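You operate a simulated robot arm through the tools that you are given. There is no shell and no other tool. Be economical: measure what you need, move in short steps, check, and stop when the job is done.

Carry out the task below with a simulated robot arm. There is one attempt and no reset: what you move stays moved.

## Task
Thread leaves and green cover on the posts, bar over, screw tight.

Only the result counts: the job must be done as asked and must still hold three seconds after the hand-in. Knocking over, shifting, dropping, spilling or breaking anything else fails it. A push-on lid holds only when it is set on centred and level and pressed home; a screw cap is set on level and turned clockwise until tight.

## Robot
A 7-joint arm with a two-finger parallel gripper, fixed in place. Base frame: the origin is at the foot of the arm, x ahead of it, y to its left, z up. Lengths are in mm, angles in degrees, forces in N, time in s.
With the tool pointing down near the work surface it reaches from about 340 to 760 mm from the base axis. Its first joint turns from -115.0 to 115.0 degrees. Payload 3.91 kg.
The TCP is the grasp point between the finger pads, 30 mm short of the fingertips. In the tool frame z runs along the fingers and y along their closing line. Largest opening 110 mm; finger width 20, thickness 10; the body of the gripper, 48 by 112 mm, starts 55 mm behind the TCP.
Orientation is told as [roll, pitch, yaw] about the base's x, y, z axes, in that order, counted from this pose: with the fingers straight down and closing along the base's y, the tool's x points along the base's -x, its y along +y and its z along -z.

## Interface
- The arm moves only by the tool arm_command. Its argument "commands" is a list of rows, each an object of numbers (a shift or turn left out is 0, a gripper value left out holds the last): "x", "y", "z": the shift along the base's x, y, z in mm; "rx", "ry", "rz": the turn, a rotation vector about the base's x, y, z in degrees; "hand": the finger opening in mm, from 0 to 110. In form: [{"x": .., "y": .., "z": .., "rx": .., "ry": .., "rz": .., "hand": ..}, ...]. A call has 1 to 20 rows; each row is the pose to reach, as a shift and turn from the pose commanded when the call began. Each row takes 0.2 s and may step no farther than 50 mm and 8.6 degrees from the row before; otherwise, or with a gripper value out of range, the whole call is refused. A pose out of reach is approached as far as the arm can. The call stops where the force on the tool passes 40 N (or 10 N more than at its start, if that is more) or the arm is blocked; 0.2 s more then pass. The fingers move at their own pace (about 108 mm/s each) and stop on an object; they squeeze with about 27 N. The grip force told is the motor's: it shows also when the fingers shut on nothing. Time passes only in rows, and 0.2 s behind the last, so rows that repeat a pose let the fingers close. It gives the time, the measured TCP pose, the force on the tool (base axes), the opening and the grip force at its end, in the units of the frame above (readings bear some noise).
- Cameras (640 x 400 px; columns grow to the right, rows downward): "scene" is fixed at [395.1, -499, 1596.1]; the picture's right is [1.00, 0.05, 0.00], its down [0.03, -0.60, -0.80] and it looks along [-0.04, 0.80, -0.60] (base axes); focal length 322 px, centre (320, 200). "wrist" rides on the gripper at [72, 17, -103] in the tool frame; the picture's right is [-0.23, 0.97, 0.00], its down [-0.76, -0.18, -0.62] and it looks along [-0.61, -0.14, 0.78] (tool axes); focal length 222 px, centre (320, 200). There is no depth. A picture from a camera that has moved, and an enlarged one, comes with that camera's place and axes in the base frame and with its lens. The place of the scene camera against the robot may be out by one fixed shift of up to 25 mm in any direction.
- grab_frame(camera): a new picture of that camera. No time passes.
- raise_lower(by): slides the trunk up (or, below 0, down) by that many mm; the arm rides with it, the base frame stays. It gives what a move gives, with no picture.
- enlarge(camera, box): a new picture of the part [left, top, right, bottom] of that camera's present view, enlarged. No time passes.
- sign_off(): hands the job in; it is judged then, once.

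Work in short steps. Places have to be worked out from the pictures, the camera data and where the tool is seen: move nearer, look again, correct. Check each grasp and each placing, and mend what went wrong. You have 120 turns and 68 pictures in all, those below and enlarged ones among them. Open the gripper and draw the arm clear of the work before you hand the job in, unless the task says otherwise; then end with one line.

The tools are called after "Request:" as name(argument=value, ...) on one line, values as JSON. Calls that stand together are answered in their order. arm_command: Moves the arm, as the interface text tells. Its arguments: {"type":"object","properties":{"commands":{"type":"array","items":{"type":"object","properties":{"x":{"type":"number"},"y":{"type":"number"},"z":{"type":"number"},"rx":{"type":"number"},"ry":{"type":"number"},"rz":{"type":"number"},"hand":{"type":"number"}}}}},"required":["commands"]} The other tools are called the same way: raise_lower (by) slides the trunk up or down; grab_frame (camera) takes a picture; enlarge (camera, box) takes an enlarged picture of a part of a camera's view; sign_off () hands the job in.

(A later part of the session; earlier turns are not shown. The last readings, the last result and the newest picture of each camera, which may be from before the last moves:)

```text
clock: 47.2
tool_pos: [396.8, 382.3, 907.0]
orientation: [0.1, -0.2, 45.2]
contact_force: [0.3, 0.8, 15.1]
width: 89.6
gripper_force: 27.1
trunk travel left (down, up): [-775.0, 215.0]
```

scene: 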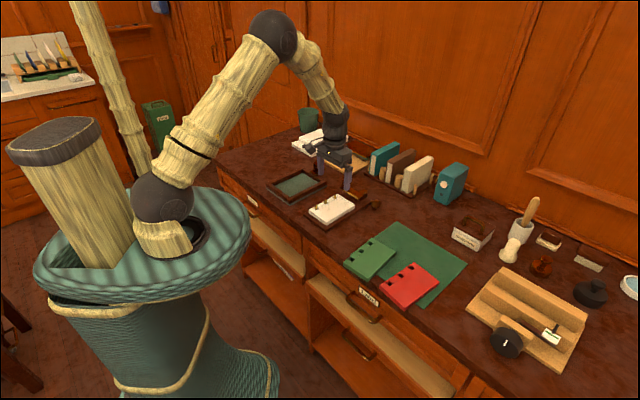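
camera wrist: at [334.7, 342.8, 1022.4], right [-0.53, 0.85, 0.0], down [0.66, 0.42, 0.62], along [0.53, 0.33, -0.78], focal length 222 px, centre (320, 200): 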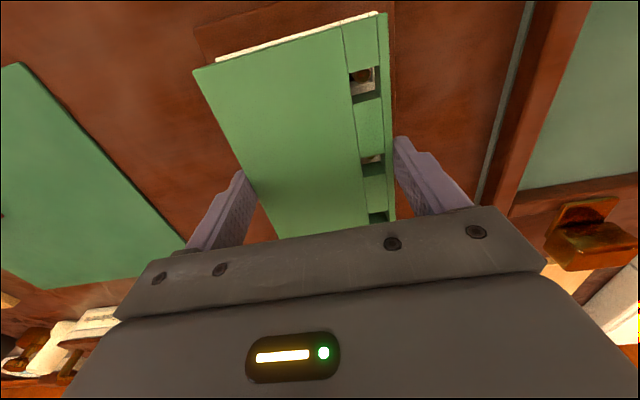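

Seated (15 N at TCP 907). Release, rise and inspect.

Request:
arm_command(commands=[{"z": 1, "hand": 100}, {"z": 1, "hand": 110}, {"z": 1, "hand": 110}, {"z": 20}, {"z": 50}, {"z": 70}, {"z": 70}])

Request:
enlarge(camera="wrist", box=[180, 0, 460, 220])

Request:
enlarge(camera="scene", box=[300, 165, 390, 235])

```text
clock: 48.8
tool_pos: [396.2, 380.6, 976.5]
orientation: [-0.1, 0.0, 45.4]
contact_force: [0.3, 0.6, -0.3]
width: 110.1
gripper_force: 0.1
trunk travel left (down, up): [-775.0, 215.0]
```

```text
1.82 times, centred on (320, 110) of wrist
camera zoom: at [333.0, 341.6, 1079.3], right [-0.53, 0.85, 0.0], down [0.66, 0.42, 0.62], along [0.53, 0.33, -0.78], focal length 404 px, centre (320, 364)
```

zoom: 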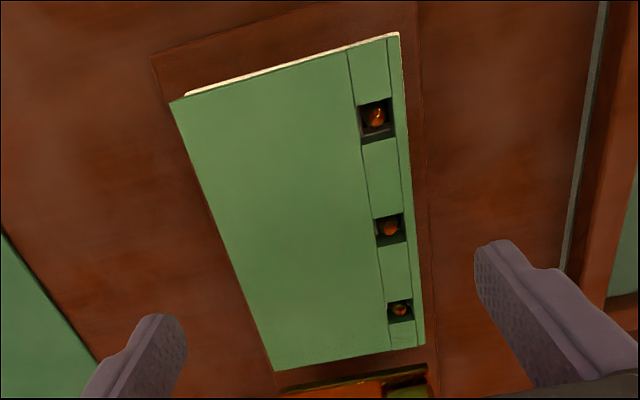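

```text
5.71 times, centred on (345, 200) of scene
camera zoom: at [395.1, -499.0, 1596.1], right [1.0, 0.05, 0.0], down [0.03, -0.6, -0.8], along [-0.04, 0.8, -0.6], focal length 1843 px, centre (177, 200)
```

zoom: 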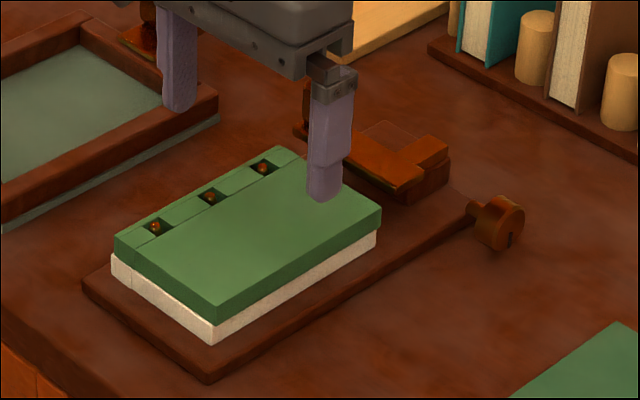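

Stack is correctly threaded. Now look closely at the bar's handle from above to test how the bar moves.

Request:
arm_command(commands=[{"x": 10, "y": 30, "z": 10}, {"x": 25, "y": 60, "z": 15}, {"x": 35, "y": 75, "z": 15}, {"x": 35, "y": 75, "z": 15}])

Request:
enlarge(camera="wrist", box=[200, 60, 440, 220])

```text
clock: 49.8
tool_pos: [430.8, 457.1, 991.6]
orientation: [-0.1, 0.0, 45.2]
contact_force: [-0.7, 0.2, 0.2]
width: 109.9
gripper_force: 0.0
trunk travel left (down, up): [-775.0, 215.0]
```

```text
2.50 times, centred on (320, 140) of wrist
camera zoom: at [367.8, 417.0, 1095.4], right [-0.53, 0.85, 0.0], down [0.66, 0.42, 0.62], along [0.53, 0.33, -0.78], focal length 555 px, centre (320, 350)
```

zoom: 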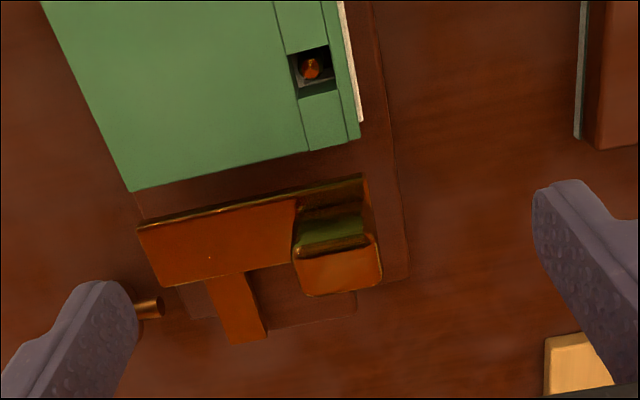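

The bar spans the leaf width, just beyond the stack, ~handle at (450, 477), z 897–922. I grasp the handle lightly to test the bar's freedom.

Request:
arm_command(commands=[{"x": 10, "y": 10, "z": -15, "hand": 70}, {"x": 19, "y": 19, "z": -35, "hand": 70}, {"x": 19, "y": 19, "z": -48}, {"x": 19, "y": 19, "z": -57}, {"x": 19, "y": 19, "z": -57, "hand": 0}, {"x": 19, "y": 19, "z": -57}, {"x": 19, "y": 19, "z": -57}, {"x": 19, "y": 19, "z": -57}])

Request:
grab_frame(camera="wrist")

```text
clock: 51.6
tool_pos: [450.7, 477.7, 934.8]
orientation: [0.0, 0.0, 45.3]
contact_force: [-4.9, 5.1, -2.5]
width: 29.6
gripper_force: 44.9
trunk travel left (down, up): [-775.0, 215.0]
```

```text
25 pictures are left
camera wrist: at [386.8, 437.8, 1037.2], right [-0.53, 0.85, 0.0], down [0.66, 0.42, 0.62], along [0.53, 0.33, -0.78], focal length 222 px, centre (320, 200)
```

wrist: 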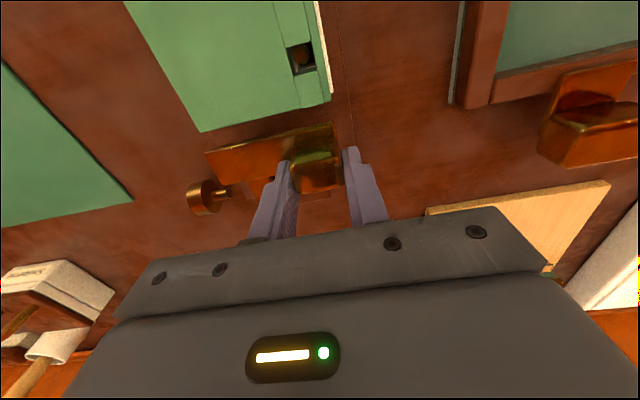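

Handle gripped (29.6 mm). Test: lift 4 mm and see the force.

Request:
arm_command(commands=[{"z": 2}, {"z": 4}, {"z": 4}])

```text
clock: 52.4
tool_pos: [450.6, 478.6, 933.5]
orientation: [-0.1, 0.5, 45.3]
contact_force: [-10.7, 6.7, -33.1]
width: 29.9
gripper_force: 45.0
trunk travel left (down, up): [-775.0, 215.0]
```

It is held vertically (fixed). Relax and try sliding it toward the stack.

Request:
arm_command(commands=[{"z": -4}, {"z": -4}, {"x": -2, "y": -2, "z": -4}, {"x": -4, "y": -4, "z": -4}, {"x": -4, "y": -4, "z": -4}])

```text
clock: 53.6
tool_pos: [447.0, 474.3, 935.0]
orientation: [0.0, 0.0, 45.3]
contact_force: [-9.4, 9.9, -7.8]
width: 29.6
gripper_force: 45.3
trunk travel left (down, up): [-775.0, 215.0]
```

It moves toward the stack nearly free, with a growing side force toward the rear (-lat). Continue a bit, giving way 2 mm to that side.

Request:
arm_command(commands=[{"x": -2.8, "y": 0}, {"x": -4.2, "y": -1.4}, {"x": -5.6, "y": -2.8}, {"x": -7, "y": -4.2}, {"x": -7, "y": -4.2}])

Request:
enlarge(camera="wrist", box=[160, 80, 400, 220])

```text
clock: 54.8
tool_pos: [439.8, 469.9, 934.1]
orientation: [0.2, -0.1, 45.2]
contact_force: [-5.2, 6.6, 5.7]
width: 29.8
gripper_force: 45.3
trunk travel left (down, up): [-775.0, 215.0]
```

```text
2.67 times, centred on (280, 150) of wrist
camera zoom: at [378.0, 428.8, 1037.5], right [-0.53, 0.85, 0.0], down [0.66, 0.41, 0.62], along [0.53, 0.33, -0.78], focal length 592 px, centre (427, 333)
```

zoom: 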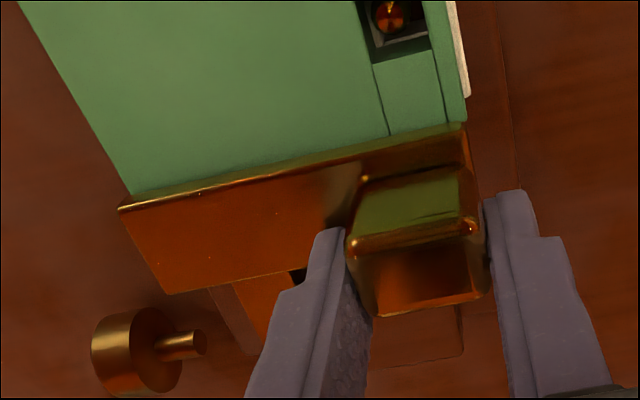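

The bar slides toward the stack at cover height. Continue sliding in small steps.

Request:
arm_command(commands=[{"x": -2, "y": -2}, {"x": -4, "y": -4}, {"x": -6, "y": -6}, {"x": -8, "y": -8}, {"x": -10, "y": -10}, {"x": -10, "y": -10}])

Request:
enlarge(camera="wrist", box=[160, 80, 400, 220])

```text
clock: 56.2
tool_pos: [430.9, 458.3, 935.8]
orientation: [0.0, -0.1, 45.3]
contact_force: [-2.6, 1.0, 9.6]
width: 30.0
gripper_force: 45.2
trunk travel left (down, up): [-775.0, 215.0]
```

```text
2.67 times, centred on (280, 150) of wrist
camera zoom: at [366.9, 417.9, 1037.4], right [-0.53, 0.85, 0.0], down [0.66, 0.42, 0.62], along [0.53, 0.33, -0.78], focal length 592 px, centre (427, 333)
```

zoom: 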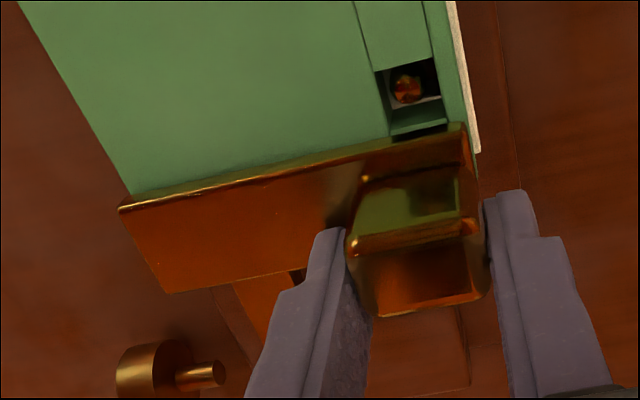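

The bar passes over the cover without shifting it. Advance a little further watching the force.

Request:
arm_command(commands=[{"x": -1, "y": -1}, {"x": -2, "y": -2}, {"x": -3, "y": -3}, {"x": -4, "y": -4}, {"x": -4, "y": -4}])

```text
clock: 57.4
tool_pos: [427.4, 456.3, 934.7]
orientation: [0.0, -0.2, 45.3]
contact_force: [12.2, 19.8, 10.2]
width: 29.7
gripper_force: 45.3
trunk travel left (down, up): [-775.0, 215.0]
```

Resistance of ~22 N along the slide: an end stop, or the third post. Look closely.

Request:
enlarge(camera="wrist", box=[200, 60, 380, 200])

Request:
enlarge(camera="scene", box=[315, 165, 385, 220])

```text
2.86 times, centred on (290, 130) of wrist
camera zoom: at [364.8, 415.9, 1037.1], right [-0.53, 0.85, 0.0], down [0.66, 0.41, 0.63], along [0.53, 0.33, -0.78], focal length 635 px, centre (406, 400)
```

zoom: 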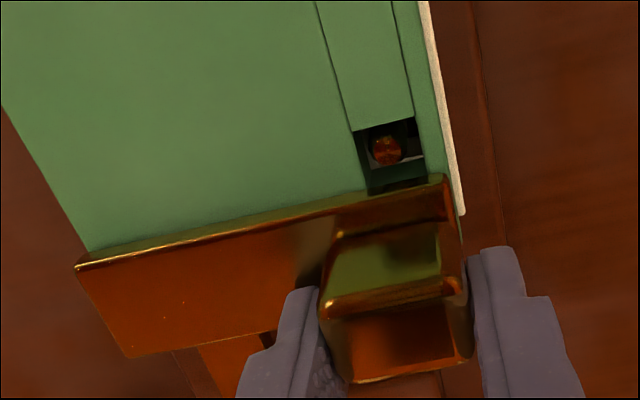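

```text
7.27 times, centred on (350, 192) of scene
camera zoom: at [395.1, -499.0, 1596.1], right [1.0, 0.05, 0.0], down [0.03, -0.6, -0.8], along [-0.04, 0.8, -0.6], focal length 2346 px, centre (102, 254)
```

zoom: 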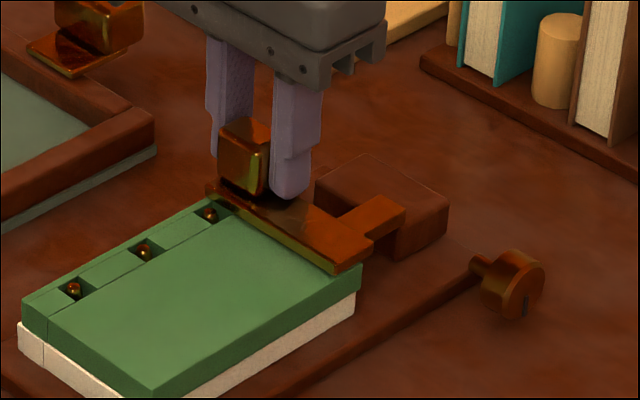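

The bar now lies over the stack's end, stem half out of the pillar's slot, apparently at its end stop. Push 2 mm more to be sure, then relax.

Request:
arm_command(commands=[{"x": -1, "y": -1}, {"x": -1.5, "y": -1.5}, {"x": -1.5, "y": -1.5}])

Request:
arm_command(commands=[{"x": 2.5, "y": 2.5, "hand": 30}, {"x": 3, "y": 3, "hand": 45}, {"x": 3, "y": 3, "hand": 60}, {"x": 3, "y": 3, "hand": 60}, {"x": 3, "y": 3, "z": 30}, {"x": 3, "y": 3, "z": 70}, {"x": 3, "y": 3, "z": 90}])

```text
clock: 58.2
tool_pos: [427.1, 456.9, 935.0]
orientation: [-0.1, -0.4, 45.2]
contact_force: [18.4, 24.0, 18.0]
width: 29.6
gripper_force: 44.6
trunk travel left (down, up): [-775.0, 215.0]
```

```text
clock: 59.8
tool_pos: [427.9, 455.9, 1024.4]
orientation: [0.0, -0.1, 45.4]
contact_force: [0.1, 0.2, 0.1]
width: 60.0
gripper_force: 0.1
trunk travel left (down, up): [-775.0, 215.0]
```

Bar released at its stop. Now inspect the screw knob near (550, 412).

Request:
arm_command(commands=[{"x": 30, "y": -18, "hand": 60}, {"x": 60, "y": -36, "z": -20}, {"x": 90, "y": -54, "z": -45}, {"x": 103, "y": -62, "z": -64}, {"x": 103, "y": -62, "z": -64}])

Request:
enlarge(camera="wrist", box=[220, 40, 420, 210])

```text
clock: 61.0
tool_pos: [532.6, 395.8, 960.8]
orientation: [0.0, 0.0, 45.3]
contact_force: [0.2, 0.7, -0.5]
width: 60.0
gripper_force: 0.0
trunk travel left (down, up): [-775.0, 215.0]
```

```text
2.35 times, centred on (320, 125) of wrist
camera zoom: at [469.0, 355.8, 1063.8], right [-0.53, 0.85, 0.0], down [0.66, 0.42, 0.62], along [0.53, 0.33, -0.78], focal length 523 px, centre (320, 376)
```

zoom: 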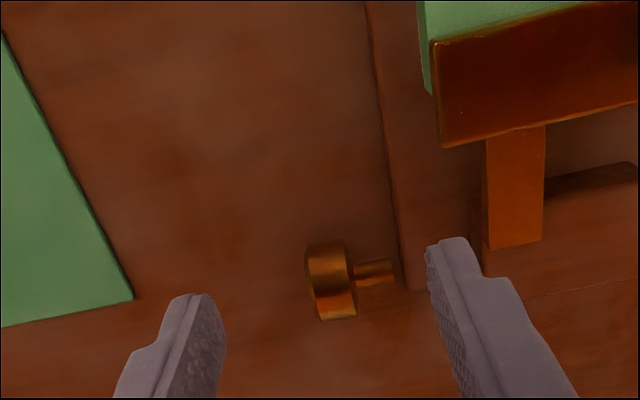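

The screw floats with its axis horizontal (z≈871), aimed at the pillar's front face: a mounted clamp screw. I'll grip the knob from above with the closing line along its diameter and turn by swinging the hand about its axis. First rise and yaw to 135.

Request:
arm_command(commands=[{"z": 15, "rz": 8.2}, {"z": 30, "rz": 16.4}, {"z": 40, "rz": 24.6}, {"z": 40, "rz": 32.8}, {"z": 40, "rz": 41}, {"z": 40, "rz": 49.2}, {"z": 40, "rz": 57.4}, {"x": 5, "y": 5, "z": 40, "rz": 65.6}, {"x": 10, "y": 10, "z": 40, "rz": 73.8}, {"x": 15, "y": 15, "z": 35, "rz": 82}, {"x": 20, "y": 19, "z": 25, "rz": 89.7}, {"x": 20, "y": 19, "z": 0, "rz": 89.7}, {"x": 20, "y": 19, "z": 0, "rz": 89.7}])

Request:
grab_frame(camera="wrist")

```text
clock: 63.8
tool_pos: [551.5, 413.9, 959.2]
orientation: [0.0, 0.0, 135.0]
contact_force: [-0.2, 0.7, -0.1]
width: 59.9
gripper_force: 0.0
trunk travel left (down, up): [-775.0, 215.0]
```

```text
19 pictures are left
camera wrist: at [590.6, 349.2, 1063.4], right [-0.85, -0.53, 0.0], down [-0.41, 0.66, 0.62], along [-0.33, 0.53, -0.78], focal length 222 px, centre (320, 200)
```

wrist: 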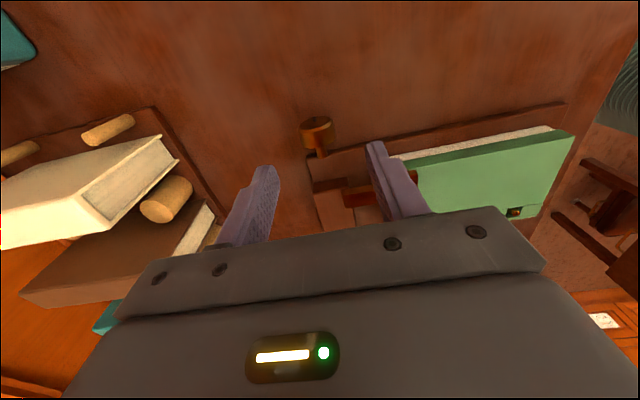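

Knob confirmed at (552.6, 414.2, 871.5). Descend vertically, grip it near the fingertips.

Request:
arm_command(commands=[{"x": 1.1, "y": 0.3, "z": -25}, {"x": 1.1, "y": 0.3, "z": -50}, {"x": 1.1, "y": 0.3, "z": -63.7}, {"x": 1.1, "y": 0.3, "z": -63.7}, {"x": 1.1, "y": 0.3, "z": -63.7, "hand": 0}, {"x": 1.1, "y": 0.3, "z": -63.7}, {"x": 1.1, "y": 0.3, "z": -63.7}, {"x": 1.1, "y": 0.3, "z": -63.7}])

Request:
enlarge(camera="wrist", box=[220, 100, 420, 220])

```text
clock: 65.6
tool_pos: [553.4, 414.4, 896.5]
orientation: [-0.1, 0.1, 135.0]
contact_force: [9.4, 9.0, 3.7]
width: 31.9
gripper_force: 44.7
trunk travel left (down, up): [-775.0, 215.0]
```

```text
3.20 times, centred on (320, 160) of wrist
camera zoom: at [592.9, 350.8, 999.3], right [-0.85, -0.53, 0.0], down [-0.41, 0.66, 0.62], along [-0.33, 0.53, -0.78], focal length 711 px, centre (320, 328)
```

zoom: 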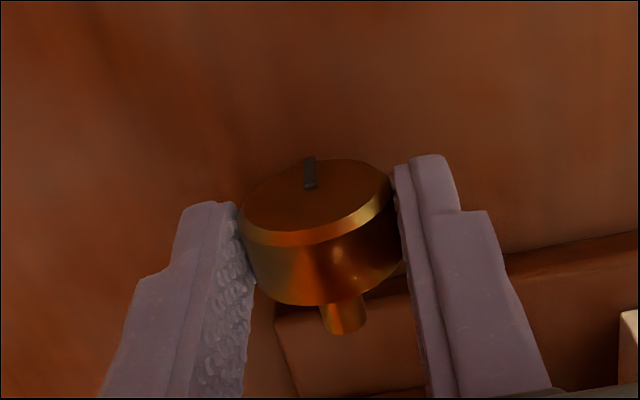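

Gripped on the diameter (31.9 mm). Turn clockwise (seen from the knob side) by swinging 32° about its axis.

Request:
arm_command(commands=[{"x": 1, "y": 1}, {"x": 3.5, "y": 3.5, "z": -0.2, "rx": -5.66, "ry": 5.66}, {"x": 5.9, "y": 5.9, "z": -1, "rx": -11.3, "ry": 11.3}, {"x": 8.2, "y": 8.2, "z": -2.2, "rx": -17, "ry": 17}, {"x": 10.4, "y": 10.4, "z": -3.8, "rx": -22.6, "ry": 22.6}, {"x": 10.4, "y": 10.4, "z": -3.8, "rx": -22.6, "ry": 22.6}])

Request:
enlarge(camera="wrist", box=[220, 100, 420, 220])

```text
clock: 66.3
tool_pos: [555.7, 417.6, 896.1]
orientation: [10.2, 0.2, 135.1]
contact_force: [-0.2, -2.3, 1.5]
width: 31.5
gripper_force: 44.9
out of reach, approached as far as the arm can: row 3
trunk travel left (down, up): [-775.0, 215.0]
stopped in row 3: the force on the tool passed its limit (the readings are from after the stop); the commanded pose is now the measured one
```

```text
3.20 times, centred on (320, 160) of wrist
camera zoom: at [608.6, 367.6, 1000.0], right [-0.84, -0.52, 0.17], down [-0.34, 0.74, 0.58], along [-0.43, 0.43, -0.8], focal length 711 px, centre (320, 328)
```

zoom: 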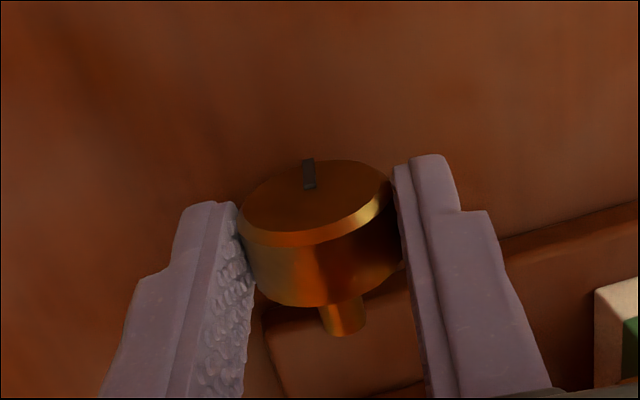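

The knob turned with the hand (10°) until the arm's reach limit; axis centre is confirmed at (552.6, 414.5, 871.5). I'll work cycles from −32° to +9°: open slightly, swing back, grip, swing forward.

Request:
arm_command(commands=[{"hand": 39}, {"hand": 39}, {"x": -2.14, "y": -2.14, "z": 0.37, "rx": 4.95, "ry": -4.95}, {"x": -4.3, "y": -4.3, "z": 0.34, "rx": 9.9, "ry": -9.9}, {"x": -6.44, "y": -6.44, "z": -0.06, "rx": 14.85, "ry": -14.85}, {"x": -8.53, "y": -8.53, "z": -0.82, "rx": 19.8, "ry": -19.8}, {"x": -10.54, "y": -10.54, "z": -1.94, "rx": 24.75, "ry": -24.75}, {"x": -12.44, "y": -12.44, "z": -3.4, "rx": 29.7, "ry": -29.7}, {"x": -12.44, "y": -12.44, "z": -3.4, "rx": 29.7, "ry": -29.7}])

```text
clock: 68.3
tool_pos: [544.7, 406.1, 890.9]
orientation: [-31.8, 0.2, 134.9]
contact_force: [-1.3, -1.1, 3.1]
width: 39.1
gripper_force: 0.3
trunk travel left (down, up): [-775.0, 215.0]
```

Now grip and swing forward to +9°.

Request:
arm_command(commands=[{"hand": 0}, {"hand": 0}, {"hand": 0}, {"x": 1.9, "y": 1.9, "z": 1.46, "rx": -4.95, "ry": 4.95}, {"x": 3.91, "y": 3.91, "z": 2.58, "rx": -9.9, "ry": 9.9}, {"x": 6.0, "y": 6.0, "z": 3.34, "rx": -14.85, "ry": 14.85}, {"x": 8.14, "y": 8.14, "z": 3.74, "rx": -19.8, "ry": 19.8}, {"x": 10.3, "y": 10.3, "z": 3.77, "rx": -24.75, "ry": 24.75}, {"x": 12.14, "y": 12.14, "z": 3.49, "rx": -29, "ry": 29}, {"x": 12.14, "y": 12.14, "z": 3.49, "rx": -29, "ry": 29}])

Request:
enlarge(camera="wrist", box=[220, 100, 420, 220])

```text
clock: 70.5
tool_pos: [555.5, 416.9, 894.6]
orientation: [9.1, 0.2, 135.0]
contact_force: [8.9, 3.4, 15.7]
width: 30.9
gripper_force: 44.8
trunk travel left (down, up): [-775.0, 215.0]
```

```text
3.20 times, centred on (320, 160) of wrist
camera zoom: at [607.1, 365.8, 1000.3], right [-0.84, -0.52, 0.15], down [-0.35, 0.73, 0.59], along [-0.42, 0.44, -0.8], focal length 711 px, centre (320, 328)
```

zoom: 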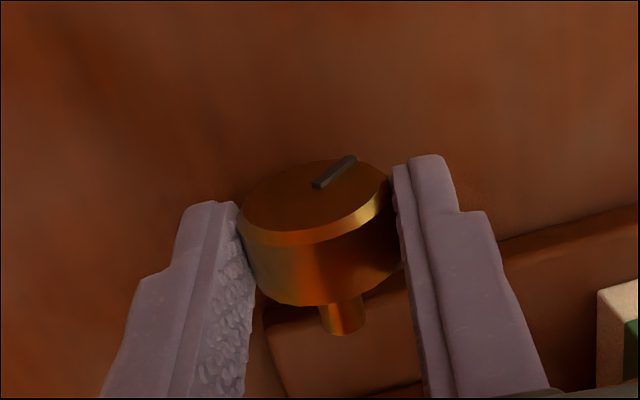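

Each swing turns the knob ~41°. I now run a full cycle per call.

Request:
arm_command(commands=[{"hand": 39, "z": 1}, {"z": 1}, {"x": -2.15, "y": -2.15, "z": 1.29, "rx": 4.95, "ry": -4.95}, {"x": -4.31, "y": -4.31, "z": 1.21, "rx": 9.9, "ry": -9.9}, {"x": -6.45, "y": -6.45, "z": 0.76, "rx": 14.85, "ry": -14.85}, {"x": -8.53, "y": -8.53, "z": -0.05, "rx": 19.8, "ry": -19.8}, {"x": -10.52, "y": -10.52, "z": -1.22, "rx": 24.75, "ry": -24.75}, {"x": -12.14, "y": -12.14, "z": -2.49, "rx": 29, "ry": -29}, {"x": -12.14, "y": -12.14, "z": -2.49, "rx": 29, "ry": -29, "hand": 0}, {"x": -12.14, "y": -12.14, "z": -2.49, "rx": 29, "ry": -29}, {"x": -12.14, "y": -12.14, "z": -2.49, "rx": 29, "ry": -29}, {"x": -10.52, "y": -10.52, "z": -1.22, "rx": 24.75, "ry": -24.75}, {"x": -8.53, "y": -8.53, "z": -0.05, "rx": 19.8, "ry": -19.8}, {"x": -6.45, "y": -6.45, "z": 0.76, "rx": 14.85, "ry": -14.85}, {"x": -4.31, "y": -4.31, "z": 1.21, "rx": 9.9, "ry": -9.9}, {"x": -2.15, "y": -2.15, "z": 1.29, "rx": 4.95, "ry": -4.95}, {"x": 0, "y": 0, "z": 1}, {"z": 1}])

```text
clock: 74.3
tool_pos: [554.6, 417.2, 897.2]
orientation: [9.2, 0.1, 135.0]
contact_force: [1.1, 5.9, 11.8]
width: 31.5
gripper_force: 45.0
trunk travel left (down, up): [-775.0, 215.0]
```

Another cycle.

Request:
arm_command(commands=[{"hand": 39}, {"z": 0}, {"x": -2.15, "y": -2.15, "z": 0.29, "rx": 4.95, "ry": -4.95}, {"x": -4.31, "y": -4.31, "z": 0.21, "rx": 9.9, "ry": -9.9}, {"x": -6.45, "y": -6.45, "z": -0.24, "rx": 14.85, "ry": -14.85}, {"x": -8.53, "y": -8.53, "z": -1.05, "rx": 19.8, "ry": -19.8}, {"x": -10.52, "y": -10.52, "z": -2.22, "rx": 24.75, "ry": -24.75}, {"x": -12.14, "y": -12.14, "z": -3.49, "rx": 29, "ry": -29}, {"x": -12.14, "y": -12.14, "z": -3.49, "rx": 29, "ry": -29, "hand": 0}, {"x": -12.14, "y": -12.14, "z": -3.49, "rx": 29, "ry": -29}, {"x": -12.14, "y": -12.14, "z": -3.49, "rx": 29, "ry": -29}, {"x": -10.52, "y": -10.52, "z": -2.22, "rx": 24.75, "ry": -24.75}, {"x": -8.53, "y": -8.53, "z": -1.05, "rx": 19.8, "ry": -19.8}, {"x": -6.45, "y": -6.45, "z": -0.24, "rx": 14.85, "ry": -14.85}, {"x": -4.31, "y": -4.31, "z": 0.21, "rx": 9.9, "ry": -9.9}, {"x": -2.15, "y": -2.15, "z": 0.29, "rx": 4.95, "ry": -4.95}, {"x": 0, "y": 0, "z": 0}, {"z": 0}])

Request:
enlarge(camera="wrist", box=[220, 100, 420, 220])

```text
clock: 78.1
tool_pos: [555.6, 417.5, 897.1]
orientation: [9.2, 0.1, 135.1]
contact_force: [1.3, 1.1, 7.8]
width: 31.1
gripper_force: 45.3
trunk travel left (down, up): [-775.0, 215.0]
```

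```text
3.20 times, centred on (320, 160) of wrist
camera zoom: at [607.2, 366.3, 1001.3], right [-0.84, -0.52, 0.16], down [-0.35, 0.73, 0.58], along [-0.42, 0.44, -0.8], focal length 711 px, centre (320, 328)
```

zoom: 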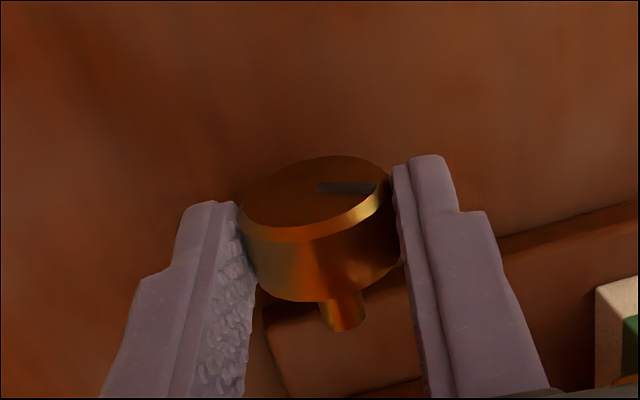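

The mark has advanced again (possibly some slip). One more cycle and compare the mark to see whether it is tight.

Request:
arm_command(commands=[{"hand": 39}, {"z": 0}, {"x": -2.15, "y": -2.15, "z": 0.29, "rx": 4.95, "ry": -4.95}, {"x": -4.31, "y": -4.31, "z": 0.21, "rx": 9.9, "ry": -9.9}, {"x": -6.45, "y": -6.45, "z": -0.24, "rx": 14.85, "ry": -14.85}, {"x": -8.53, "y": -8.53, "z": -1.05, "rx": 19.8, "ry": -19.8}, {"x": -10.52, "y": -10.52, "z": -2.22, "rx": 24.75, "ry": -24.75}, {"x": -12.14, "y": -12.14, "z": -3.49, "rx": 29, "ry": -29}, {"x": -12.14, "y": -12.14, "z": -3.49, "rx": 29, "ry": -29, "hand": 0}, {"x": -12.14, "y": -12.14, "z": -3.49, "rx": 29, "ry": -29}, {"x": -12.14, "y": -12.14, "z": -3.49, "rx": 29, "ry": -29}, {"x": -10.52, "y": -10.52, "z": -2.22, "rx": 24.75, "ry": -24.75}, {"x": -8.53, "y": -8.53, "z": -1.05, "rx": 19.8, "ry": -19.8}, {"x": -6.45, "y": -6.45, "z": -0.24, "rx": 14.85, "ry": -14.85}, {"x": -4.31, "y": -4.31, "z": 0.21, "rx": 9.9, "ry": -9.9}, {"x": -2.15, "y": -2.15, "z": 0.29, "rx": 4.95, "ry": -4.95}, {"x": 0, "y": 0, "z": 0}, {"z": 0}])

Request:
enlarge(camera="wrist", box=[220, 100, 420, 220])

```text
clock: 81.9
tool_pos: [555.6, 417.4, 897.3]
orientation: [9.1, 0.0, 135.1]
contact_force: [-1.1, 4.0, 9.5]
width: 31.5
gripper_force: 44.8
trunk travel left (down, up): [-775.0, 215.0]
```

```text
3.20 times, centred on (320, 160) of wrist
camera zoom: at [606.9, 366.5, 1001.0], right [-0.84, -0.52, 0.16], down [-0.35, 0.73, 0.59], along [-0.42, 0.44, -0.8], focal length 711 px, centre (320, 328)
```

zoom: 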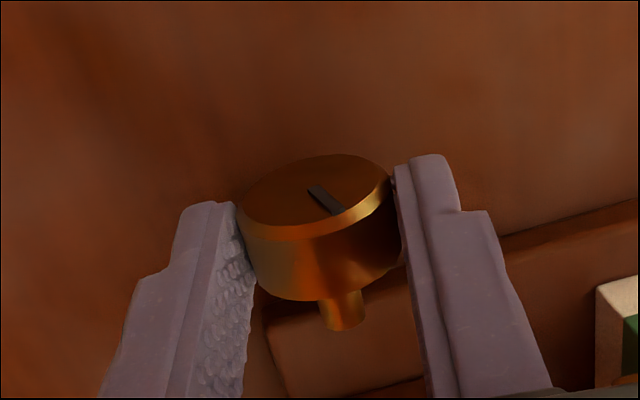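

Still turning (~145° so far). Continue with more cycles.

Request:
arm_command(commands=[{"hand": 39}, {"z": 0}, {"x": -2.15, "y": -2.15, "z": 0.29, "rx": 4.95, "ry": -4.95}, {"x": -4.31, "y": -4.31, "z": 0.21, "rx": 9.9, "ry": -9.9}, {"x": -6.45, "y": -6.45, "z": -0.24, "rx": 14.85, "ry": -14.85}, {"x": -8.53, "y": -8.53, "z": -1.05, "rx": 19.8, "ry": -19.8}, {"x": -10.52, "y": -10.52, "z": -2.22, "rx": 24.75, "ry": -24.75}, {"x": -12.14, "y": -12.14, "z": -3.49, "rx": 29, "ry": -29}, {"x": -12.14, "y": -12.14, "z": -3.49, "rx": 29, "ry": -29, "hand": 0}, {"x": -12.14, "y": -12.14, "z": -3.49, "rx": 29, "ry": -29}, {"x": -12.14, "y": -12.14, "z": -3.49, "rx": 29, "ry": -29}, {"x": -10.52, "y": -10.52, "z": -2.22, "rx": 24.75, "ry": -24.75}, {"x": -8.53, "y": -8.53, "z": -1.05, "rx": 19.8, "ry": -19.8}, {"x": -6.45, "y": -6.45, "z": -0.24, "rx": 14.85, "ry": -14.85}, {"x": -4.31, "y": -4.31, "z": 0.21, "rx": 9.9, "ry": -9.9}, {"x": -2.15, "y": -2.15, "z": 0.29, "rx": 4.95, "ry": -4.95}, {"x": 0, "y": 0, "z": 0}, {"z": 0}])

Request:
arm_command(commands=[{"hand": 39}, {"z": 0}, {"x": -2.15, "y": -2.15, "z": 0.29, "rx": 4.95, "ry": -4.95}, {"x": -4.31, "y": -4.31, "z": 0.21, "rx": 9.9, "ry": -9.9}, {"x": -6.45, "y": -6.45, "z": -0.24, "rx": 14.85, "ry": -14.85}, {"x": -8.53, "y": -8.53, "z": -1.05, "rx": 19.8, "ry": -19.8}, {"x": -10.52, "y": -10.52, "z": -2.22, "rx": 24.75, "ry": -24.75}, {"x": -12.14, "y": -12.14, "z": -3.49, "rx": 29, "ry": -29}, {"x": -12.14, "y": -12.14, "z": -3.49, "rx": 29, "ry": -29, "hand": 0}, {"x": -12.14, "y": -12.14, "z": -3.49, "rx": 29, "ry": -29}, {"x": -12.14, "y": -12.14, "z": -3.49, "rx": 29, "ry": -29}, {"x": -10.52, "y": -10.52, "z": -2.22, "rx": 24.75, "ry": -24.75}, {"x": -8.53, "y": -8.53, "z": -1.05, "rx": 19.8, "ry": -19.8}, {"x": -6.45, "y": -6.45, "z": -0.24, "rx": 14.85, "ry": -14.85}, {"x": -4.31, "y": -4.31, "z": 0.21, "rx": 9.9, "ry": -9.9}, {"x": -2.15, "y": -2.15, "z": 0.29, "rx": 4.95, "ry": -4.95}, {"x": 0, "y": 0, "z": 0}, {"z": 0}])

Request:
enlarge(camera="wrist", box=[220, 100, 420, 220])

```text
clock: 85.7
tool_pos: [554.5, 418.7, 896.1]
orientation: [9.4, 0.0, 135.1]
contact_force: [-0.6, -4.8, -5.5]
width: 31.3
gripper_force: 44.7
trunk travel left (down, up): [-775.0, 215.0]
```

```text
clock: 89.5
tool_pos: [554.8, 419.5, 895.7]
orientation: [9.4, 0.1, 135.2]
contact_force: [-1.0, 0.5, 0.6]
width: 31.3
gripper_force: 44.8
trunk travel left (down, up): [-775.0, 215.0]
```

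```text
3.20 times, centred on (320, 160) of wrist
camera zoom: at [606.7, 367.0, 1000.1], right [-0.84, -0.52, 0.16], down [-0.35, 0.73, 0.58], along [-0.42, 0.44, -0.8], focal length 711 px, centre (320, 328)
```

zoom: 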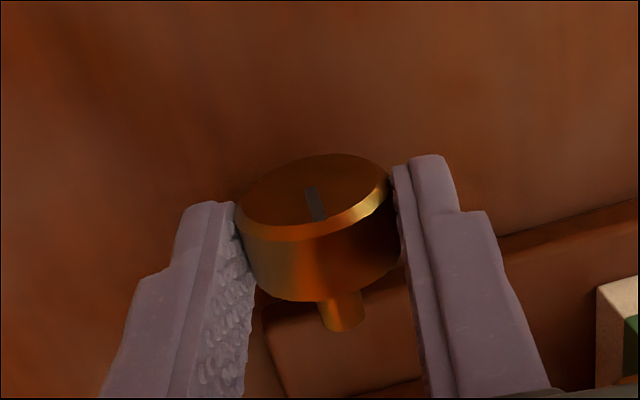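

The mark advanced only ~25° over two cycles: it is stalling, probably tight. One more cycle to verify.

Request:
arm_command(commands=[{"hand": 39}, {"z": 0}, {"x": -2.15, "y": -2.15, "z": 0.29, "rx": 4.95, "ry": -4.95}, {"x": -4.31, "y": -4.31, "z": 0.21, "rx": 9.9, "ry": -9.9}, {"x": -6.45, "y": -6.45, "z": -0.24, "rx": 14.85, "ry": -14.85}, {"x": -8.53, "y": -8.53, "z": -1.05, "rx": 19.8, "ry": -19.8}, {"x": -10.52, "y": -10.52, "z": -2.22, "rx": 24.75, "ry": -24.75}, {"x": -12.14, "y": -12.14, "z": -3.49, "rx": 29, "ry": -29}, {"x": -12.14, "y": -12.14, "z": -3.49, "rx": 29, "ry": -29, "hand": 0}, {"x": -12.14, "y": -12.14, "z": -3.49, "rx": 29, "ry": -29}, {"x": -12.14, "y": -12.14, "z": -3.49, "rx": 29, "ry": -29}])

Request:
enlarge(camera="wrist", box=[220, 100, 420, 220])

Request:
arm_command(commands=[{"x": 1.62, "y": 1.62, "z": 1.27, "rx": -4.25, "ry": 4.25}, {"x": 3.61, "y": 3.61, "z": 2.44, "rx": -9.2, "ry": 9.2}, {"x": 5.69, "y": 5.69, "z": 3.25, "rx": -14.15, "ry": 14.15}, {"x": 7.83, "y": 7.83, "z": 3.7, "rx": -19.1, "ry": 19.1}, {"x": 9.99, "y": 9.99, "z": 3.78, "rx": -24.05, "ry": 24.05}, {"x": 12.14, "y": 12.14, "z": 3.49, "rx": -29, "ry": 29}, {"x": 12.14, "y": 12.14, "z": 3.49, "rx": -29, "ry": 29}])

Request:
enlarge(camera="wrist", box=[220, 100, 420, 220])

```text
clock: 91.9
tool_pos: [543.4, 406.5, 893.3]
orientation: [-31.8, 0.1, 135.0]
contact_force: [1.8, 2.6, 3.2]
width: 31.7
gripper_force: 44.9
trunk travel left (down, up): [-775.0, 215.0]
```

```text
3.20 times, centred on (320, 160) of wrist
camera zoom: at [546.1, 306.7, 971.8], right [-0.75, -0.42, -0.51], down [-0.67, 0.41, 0.62], along [-0.05, 0.81, -0.59], focal length 711 px, centre (320, 328)
```

zoom: 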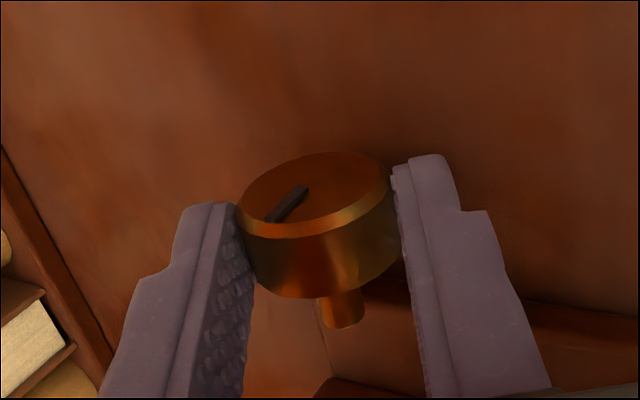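

```text
clock: 93.5
tool_pos: [556.1, 417.2, 894.1]
orientation: [9.4, 0.1, 135.2]
contact_force: [-2.3, -0.2, -3.4]
width: 31.3
gripper_force: 44.8
trunk travel left (down, up): [-775.0, 215.0]
```

```text
3.20 times, centred on (320, 160) of wrist
camera zoom: at [606.8, 366.9, 999.2], right [-0.84, -0.52, 0.16], down [-0.35, 0.73, 0.58], along [-0.42, 0.44, -0.8], focal length 711 px, centre (320, 328)
```

zoom: 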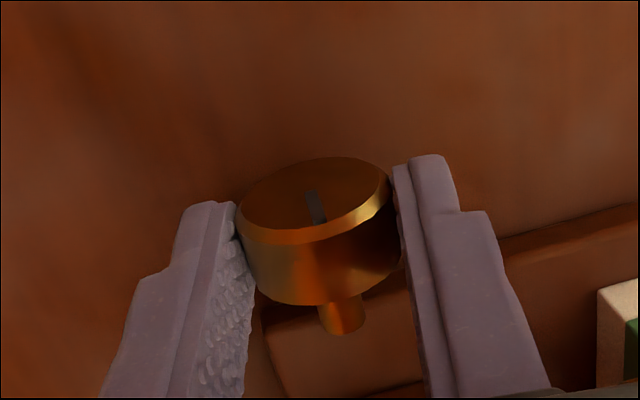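

In the world frame the mark no longer moves although the fingers swung 41°: the screw is at its stop, tight. Release, lift off and check the whole.

Request:
arm_command(commands=[{"hand": 45}, {"hand": 60}, {"hand": 60}, {"x": 2, "y": 2, "z": 20}, {"x": 4, "y": 4, "z": 50}, {"x": 0, "y": 0, "z": 90, "rx": 3, "ry": -3}, {"x": -20, "y": -20, "z": 130, "rx": 6.6, "ry": -6.6}, {"x": -50, "y": -50, "z": 150, "rx": 6.6, "ry": -6.6}, {"x": -80, "y": -80, "z": 170, "rx": 6.6, "ry": -6.6}, {"x": -110, "y": -110, "z": 190, "rx": 6.6, "ry": -6.6}, {"x": -140, "y": -140, "z": 200, "rx": 6.6, "ry": -6.6}])

Request:
enlarge(camera="scene", box=[310, 165, 390, 230])

Request:
grab_frame(camera="scene")

```text
clock: 95.9
tool_pos: [410.7, 274.3, 1096.2]
orientation: [-0.2, 0.2, 135.0]
contact_force: [1.1, -0.5, -0.2]
width: 59.8
gripper_force: 0.1
trunk travel left (down, up): [-775.0, 215.0]
```

```text
6.15 times, centred on (350, 198) of scene
camera zoom: at [395.1, -499.0, 1596.1], right [1.0, 0.05, 0.0], down [0.03, -0.6, -0.8], along [-0.04, 0.8, -0.6], focal length 1985 px, centre (135, 215)
```

zoom: 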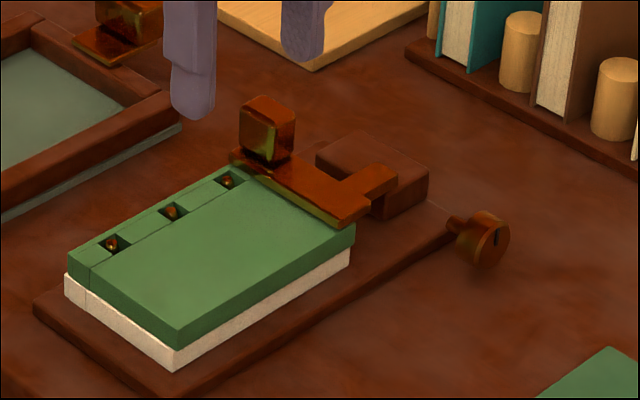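

```text
9 pictures are left
```

scene: 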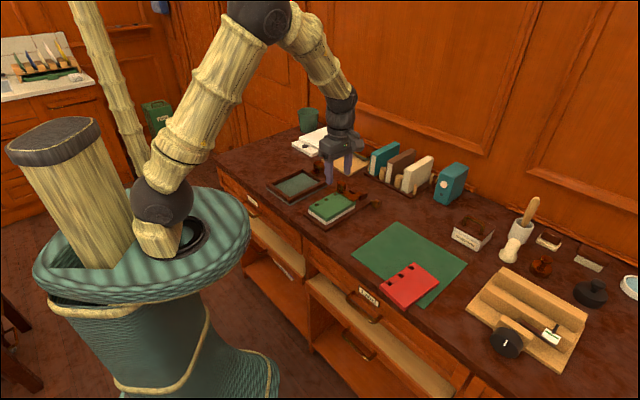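

Stack, bar and screw look right, but the bar may have been drawn back a few mm on release. Compare using the same crop as before.

Request:
enlarge(camera="scene", box=[315, 165, 385, 220])

```text
7.27 times, centred on (350, 192) of scene
camera zoom: at [395.1, -499.0, 1596.1], right [1.0, 0.05, 0.0], down [0.03, -0.6, -0.8], along [-0.04, 0.8, -0.6], focal length 2346 px, centre (102, 254)
```

zoom: 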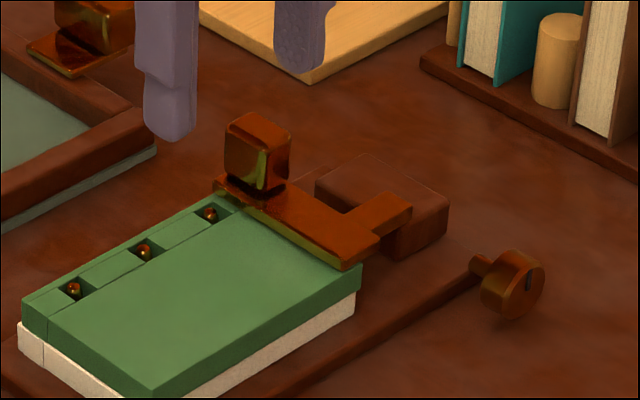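

The bar is ~4 mm short of its stop. I go back, re-grip the handle, push it home and release without pulling back.

Request:
arm_command(commands=[{"x": 2, "y": 17, "rz": -8.2}, {"x": 4, "y": 34, "rz": -16.4}, {"x": 6, "y": 51, "rz": -24.6}, {"x": 8, "y": 68, "rz": -32.8}, {"x": 10, "y": 85, "rz": -41}, {"x": 12, "y": 102, "rz": -49.2}, {"x": 14, "y": 119, "rz": -57.4}, {"x": 16, "y": 136, "rz": -65.6}, {"x": 18, "y": 153, "rz": -73.8}, {"x": 19, "y": 170, "z": -20, "rz": -82}, {"x": 19.8, "y": 185, "z": -50, "rz": -89.8}, {"x": 19.8, "y": 185.2, "z": -90, "rz": -89.8}, {"x": 19.8, "y": 185.2, "z": -90, "rz": -89.8}])

Request:
grab_frame(camera="wrist")

```text
clock: 98.7
tool_pos: [436.6, 465.2, 1007.6]
orientation: [-0.1, 0.1, 45.2]
contact_force: [0.7, 0.3, 0.3]
width: 59.9
gripper_force: 0.2
trunk travel left (down, up): [-775.0, 215.0]
```

```text
7 pictures are left
camera wrist: at [373.2, 424.4, 1111.3], right [-0.53, 0.85, 0.0], down [0.66, 0.42, 0.62], along [0.53, 0.33, -0.78], focal length 222 px, centre (320, 200)
```

wrist: 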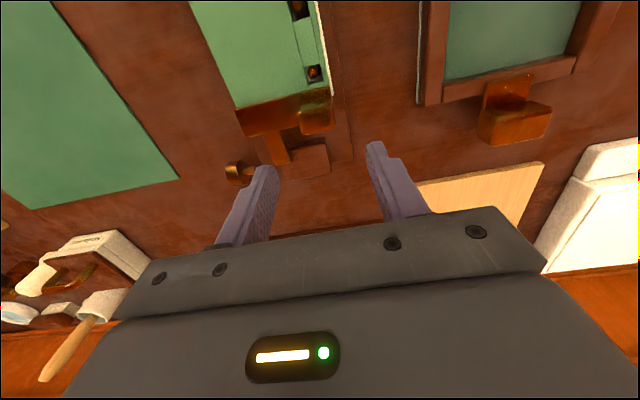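

Handle seen at ≈(430, 457); descend, grip, push home toward −along, then open in place and rise.

Request:
arm_command(commands=[{"x": -6, "y": -5.7, "z": -30}, {"x": -6, "y": -5.7, "z": -60}, {"x": -6, "y": -5.7, "z": -72.5}, {"x": -6, "y": -5.7, "z": -72.5}, {"x": -6, "y": -5.7, "z": -72.5, "hand": 0}, {"x": -6, "y": -5.7, "z": -72.5}, {"x": -6, "y": -5.7, "z": -72.5}, {"x": -6, "y": -5.7, "z": -72.5}])

Request:
arm_command(commands=[{"x": -1, "y": -1}, {"x": -2, "y": -2}, {"x": -3, "y": -3}, {"x": -4, "y": -4}, {"x": -5, "y": -5}, {"x": -5, "y": -5}])

```text
clock: 100.5
tool_pos: [430.1, 457.5, 935.5]
orientation: [-0.1, 0.2, 45.3]
contact_force: [-5.0, 4.4, -3.0]
width: 29.8
gripper_force: 45.2
trunk travel left (down, up): [-775.0, 215.0]
```

```text
clock: 101.9
tool_pos: [428.6, 456.9, 934.1]
orientation: [-0.1, -0.4, 45.3]
contact_force: [16.5, 30.1, 16.5]
width: 29.9
gripper_force: 44.9
trunk travel left (down, up): [-775.0, 215.0]
```

33 N resistance. Open in place, rise and compare.

Request:
arm_command(commands=[{"hand": 36}, {"hand": 60}, {"hand": 60}, {"z": 30}, {"z": 70}, {"z": 110}, {"x": -30, "y": 30, "z": 130}, {"x": -60, "y": 30, "z": 130}])

Request:
enlarge(camera="scene", box=[315, 165, 385, 220])

```text
clock: 103.7
tool_pos: [363.7, 483.8, 1064.0]
orientation: [-0.2, 0.2, 45.3]
contact_force: [-0.3, 0.6, -0.2]
width: 60.0
gripper_force: 0.1
trunk travel left (down, up): [-775.0, 215.0]
```

```text
7.27 times, centred on (350, 192) of scene
camera zoom: at [395.1, -499.0, 1596.1], right [1.0, 0.05, 0.0], down [0.03, -0.6, -0.8], along [-0.04, 0.8, -0.6], focal length 2346 px, centre (102, 254)
```

zoom: 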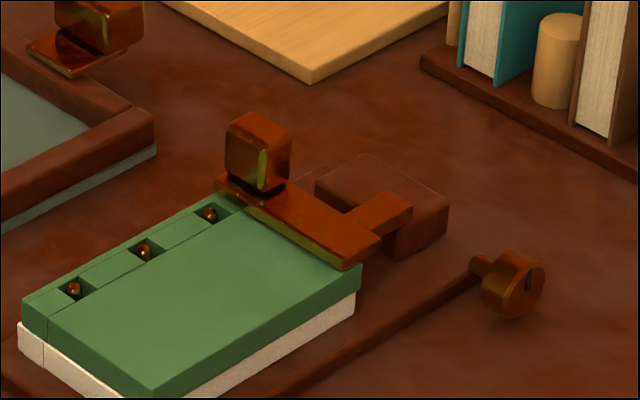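

The bar did not move: the tight screw locks it. To be safe I'll loosen the screw a little, push the bar fully home, and retighten. Move back above the knob at yaw 135.

Request:
arm_command(commands=[{"x": 17, "y": -6, "rz": 8.2}, {"x": 34, "y": -12, "rz": 16.4}, {"x": 51, "y": -18, "rz": 24.6}, {"x": 68, "y": -25, "rz": 32.8}, {"x": 85, "y": -31, "rz": 41}, {"x": 102, "y": -37, "rz": 49.2}, {"x": 119, "y": -44, "rz": 57.4}, {"x": 136, "y": -50, "rz": 65.6}, {"x": 153, "y": -56, "rz": 73.8}, {"x": 171, "y": -62, "z": -25, "rz": 82}, {"x": 188.9, "y": -69.3, "z": -65, "rz": 89.7}, {"x": 188.9, "y": -69.3, "z": -105, "rz": 89.7}, {"x": 188.9, "y": -69.3, "z": -105, "rz": 89.7}])

```text
clock: 106.5
tool_pos: [556.6, 413.5, 958.1]
orientation: [0.0, 0.2, 135.1]
contact_force: [-0.4, -0.4, 0.1]
width: 60.0
gripper_force: 0.1
trunk travel left (down, up): [-775.0, 215.0]
```

Descend vertically onto the knob and grip.

Request:
arm_command(commands=[{"x": -3.8, "y": 1.1, "z": -25}, {"x": -3.8, "y": 1.1, "z": -50}, {"x": -3.8, "y": 1.1, "z": -61.6}, {"x": -3.8, "y": 1.1, "z": -61.6}, {"x": -3.8, "y": 1.1, "z": -61.6, "hand": 0}, {"x": -3.8, "y": 1.1, "z": -61.6}, {"x": -3.8, "y": 1.1, "z": -61.6}, {"x": -3.8, "y": 1.1, "z": -61.6}])

```text
clock: 108.3
tool_pos: [552.6, 416.5, 898.6]
orientation: [-0.3, 0.2, 135.0]
contact_force: [15.0, 13.8, 7.2]
width: 31.7
gripper_force: 45.0
trunk travel left (down, up): [-775.0, 215.0]
```

Gripped. Loosen by swinging back (counter-clockwise) 32°, then regrip for a second swing.

Request:
arm_command(commands=[{"x": 1, "y": 1}, {"x": -1.46, "y": -1.46, "z": -0.24, "rx": 5.66, "ry": -5.66}, {"x": -3.87, "y": -3.87, "z": -0.97, "rx": 11.3, "ry": -11.3}, {"x": -6.19, "y": -6.19, "z": -2.16, "rx": 17, "ry": -17}, {"x": -8.37, "y": -8.37, "z": -3.8, "rx": 22.6, "ry": -22.6}, {"x": -8.37, "y": -8.37, "z": -3.8, "rx": 22.6, "ry": -22.6}, {"x": -8.37, "y": -8.37, "z": -3.8, "rx": 22.6, "ry": -22.6, "hand": 39}, {"x": -8.37, "y": -8.37, "z": -3.8, "rx": 22.6, "ry": -22.6}, {"x": -6.19, "y": -6.19, "z": -2.16, "rx": 17, "ry": -17}, {"x": -3.87, "y": -3.87, "z": -0.97, "rx": 11.3, "ry": -11.3}, {"x": -1.46, "y": -1.46, "z": -0.24, "rx": 5.66, "ry": -5.66}, {"x": 1, "y": 1}, {"x": 1, "y": 1, "hand": 0}, {"x": 1, "y": 1}, {"x": 1, "y": 1}])

Request:
arm_command(commands=[{"x": 0, "y": 0}, {"x": -2.46, "y": -2.46, "z": -0.24, "rx": 5.66, "ry": -5.66}, {"x": -4.87, "y": -4.87, "z": -0.97, "rx": 11.3, "ry": -11.3}, {"x": -7.19, "y": -7.19, "z": -2.16, "rx": 17, "ry": -17}, {"x": -9.37, "y": -9.37, "z": -3.8, "rx": 22.6, "ry": -22.6}, {"x": -9.37, "y": -9.37, "z": -3.8, "rx": 22.6, "ry": -22.6}, {"x": -9.37, "y": -9.37, "z": -3.8, "rx": 22.6, "ry": -22.6, "hand": 39}, {"x": -9.37, "y": -9.37, "z": -3.8, "rx": 22.6, "ry": -22.6}, {"x": -7.19, "y": -7.19, "z": -2.16, "rx": 17, "ry": -17}, {"x": -4.87, "y": -4.87, "z": -0.97, "rx": 11.3, "ry": -11.3}, {"x": -2.46, "y": -2.46, "z": -0.24, "rx": 5.66, "ry": -5.66}, {"x": 0, "y": 0}])

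Request:
enlarge(camera="wrist", box=[220, 100, 420, 220])

```text
clock: 111.5
tool_pos: [553.5, 415.9, 896.2]
orientation: [-0.1, 0.1, 134.9]
contact_force: [6.6, 2.3, -3.8]
width: 32.0
gripper_force: 44.5
trunk travel left (down, up): [-775.0, 215.0]
```

```text
clock: 114.1
tool_pos: [550.9, 416.9, 896.8]
orientation: [0.0, 0.1, 135.0]
contact_force: [0.1, -0.3, -0.8]
width: 39.1
gripper_force: 0.1
trunk travel left (down, up): [-775.0, 215.0]
```

```text
3.20 times, centred on (320, 160) of wrist
camera zoom: at [590.6, 352.9, 1000.3], right [-0.85, -0.53, 0.0], down [-0.41, 0.67, 0.62], along [-0.33, 0.53, -0.78], focal length 711 px, centre (320, 328)
```

zoom: 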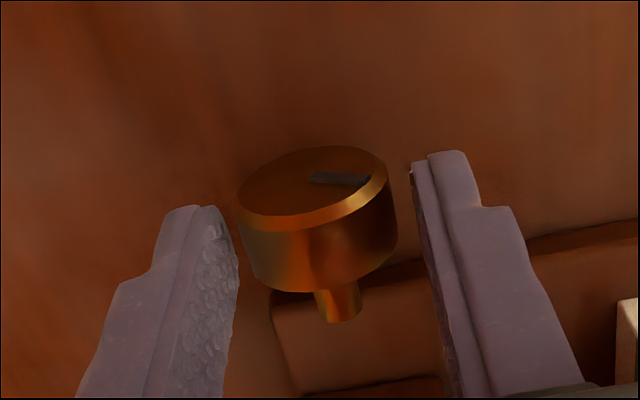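

Loosened by ~64°. Staying at yaw 135, I'll push the handle's far face with the far finger (no gripping, so no pull-back). Move above the handle with the hand open 60.

Request:
arm_command(commands=[{"z": 40, "hand": 39}, {"z": 80}, {"x": -30, "y": 10, "z": 110, "hand": 64}, {"x": -60, "y": 20, "z": 110}, {"x": -90, "y": 31, "z": 110}, {"x": -119, "y": 42.5, "z": 110}, {"x": -119, "y": 42.5, "z": 85}, {"x": -119, "y": 42.5, "z": 85}])

Request:
grab_frame(camera="wrist")

```text
clock: 115.9
tool_pos: [433.2, 459.6, 982.3]
orientation: [-0.2, 0.2, 135.0]
contact_force: [0.1, 0.2, 0.0]
width: 64.2
gripper_force: 0.1
trunk travel left (down, up): [-775.0, 215.0]
```

```text
4 pictures are left
camera wrist: at [471.7, 395.3, 1085.6], right [-0.85, -0.53, 0.0], down [-0.41, 0.67, 0.62], along [-0.33, 0.53, -0.78], focal length 222 px, centre (320, 200)
```

wrist: 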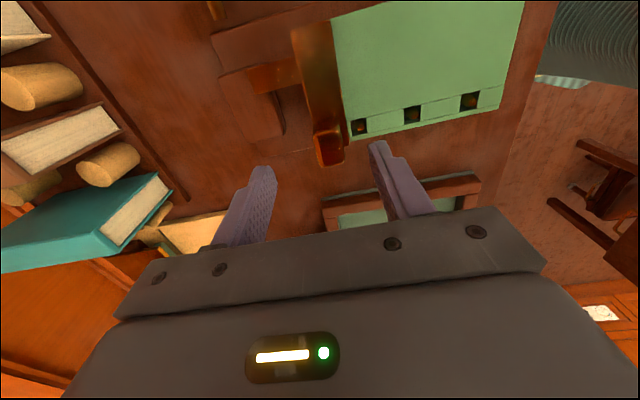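

Handle ≈(426, 455), between the fingers. Descend and push −along until it meets the stop.

Request:
arm_command(commands=[{"z": -24}, {"z": -48}, {"z": -48}, {"x": -4, "y": -4, "z": -48}, {"x": -8, "y": -8, "z": -48}, {"x": -12, "y": -12, "z": -48}, {"x": -15, "y": -15, "z": -48}, {"x": -17, "y": -17, "z": -48}, {"x": -19, "y": -19, "z": -48}, {"x": -21, "y": -21, "z": -48}, {"x": -22, "y": -22, "z": -48}])

```text
clock: 118.3
tool_pos: [409.7, 436.3, 933.6]
orientation: [-0.2, 0.2, 134.9]
contact_force: [0.2, 0.3, 0.1]
width: 64.2
gripper_force: 0.7
trunk travel left (down, up): [-775.0, 215.0]
```

No contact yet; continue in small steps.

Request:
arm_command(commands=[{"x": -1, "y": -1}, {"x": -2, "y": -2}, {"x": -3, "y": -3}, {"x": -4, "y": -4}, {"x": -5, "y": -5}, {"x": -5, "y": -5}])

```text
clock: 119.7
tool_pos: [406.1, 433.7, 934.0]
orientation: [0.0, 0.2, 134.9]
contact_force: [10.3, 9.7, 0.5]
width: 71.3
gripper_force: 6.9
trunk travel left (down, up): [-775.0, 215.0]
```

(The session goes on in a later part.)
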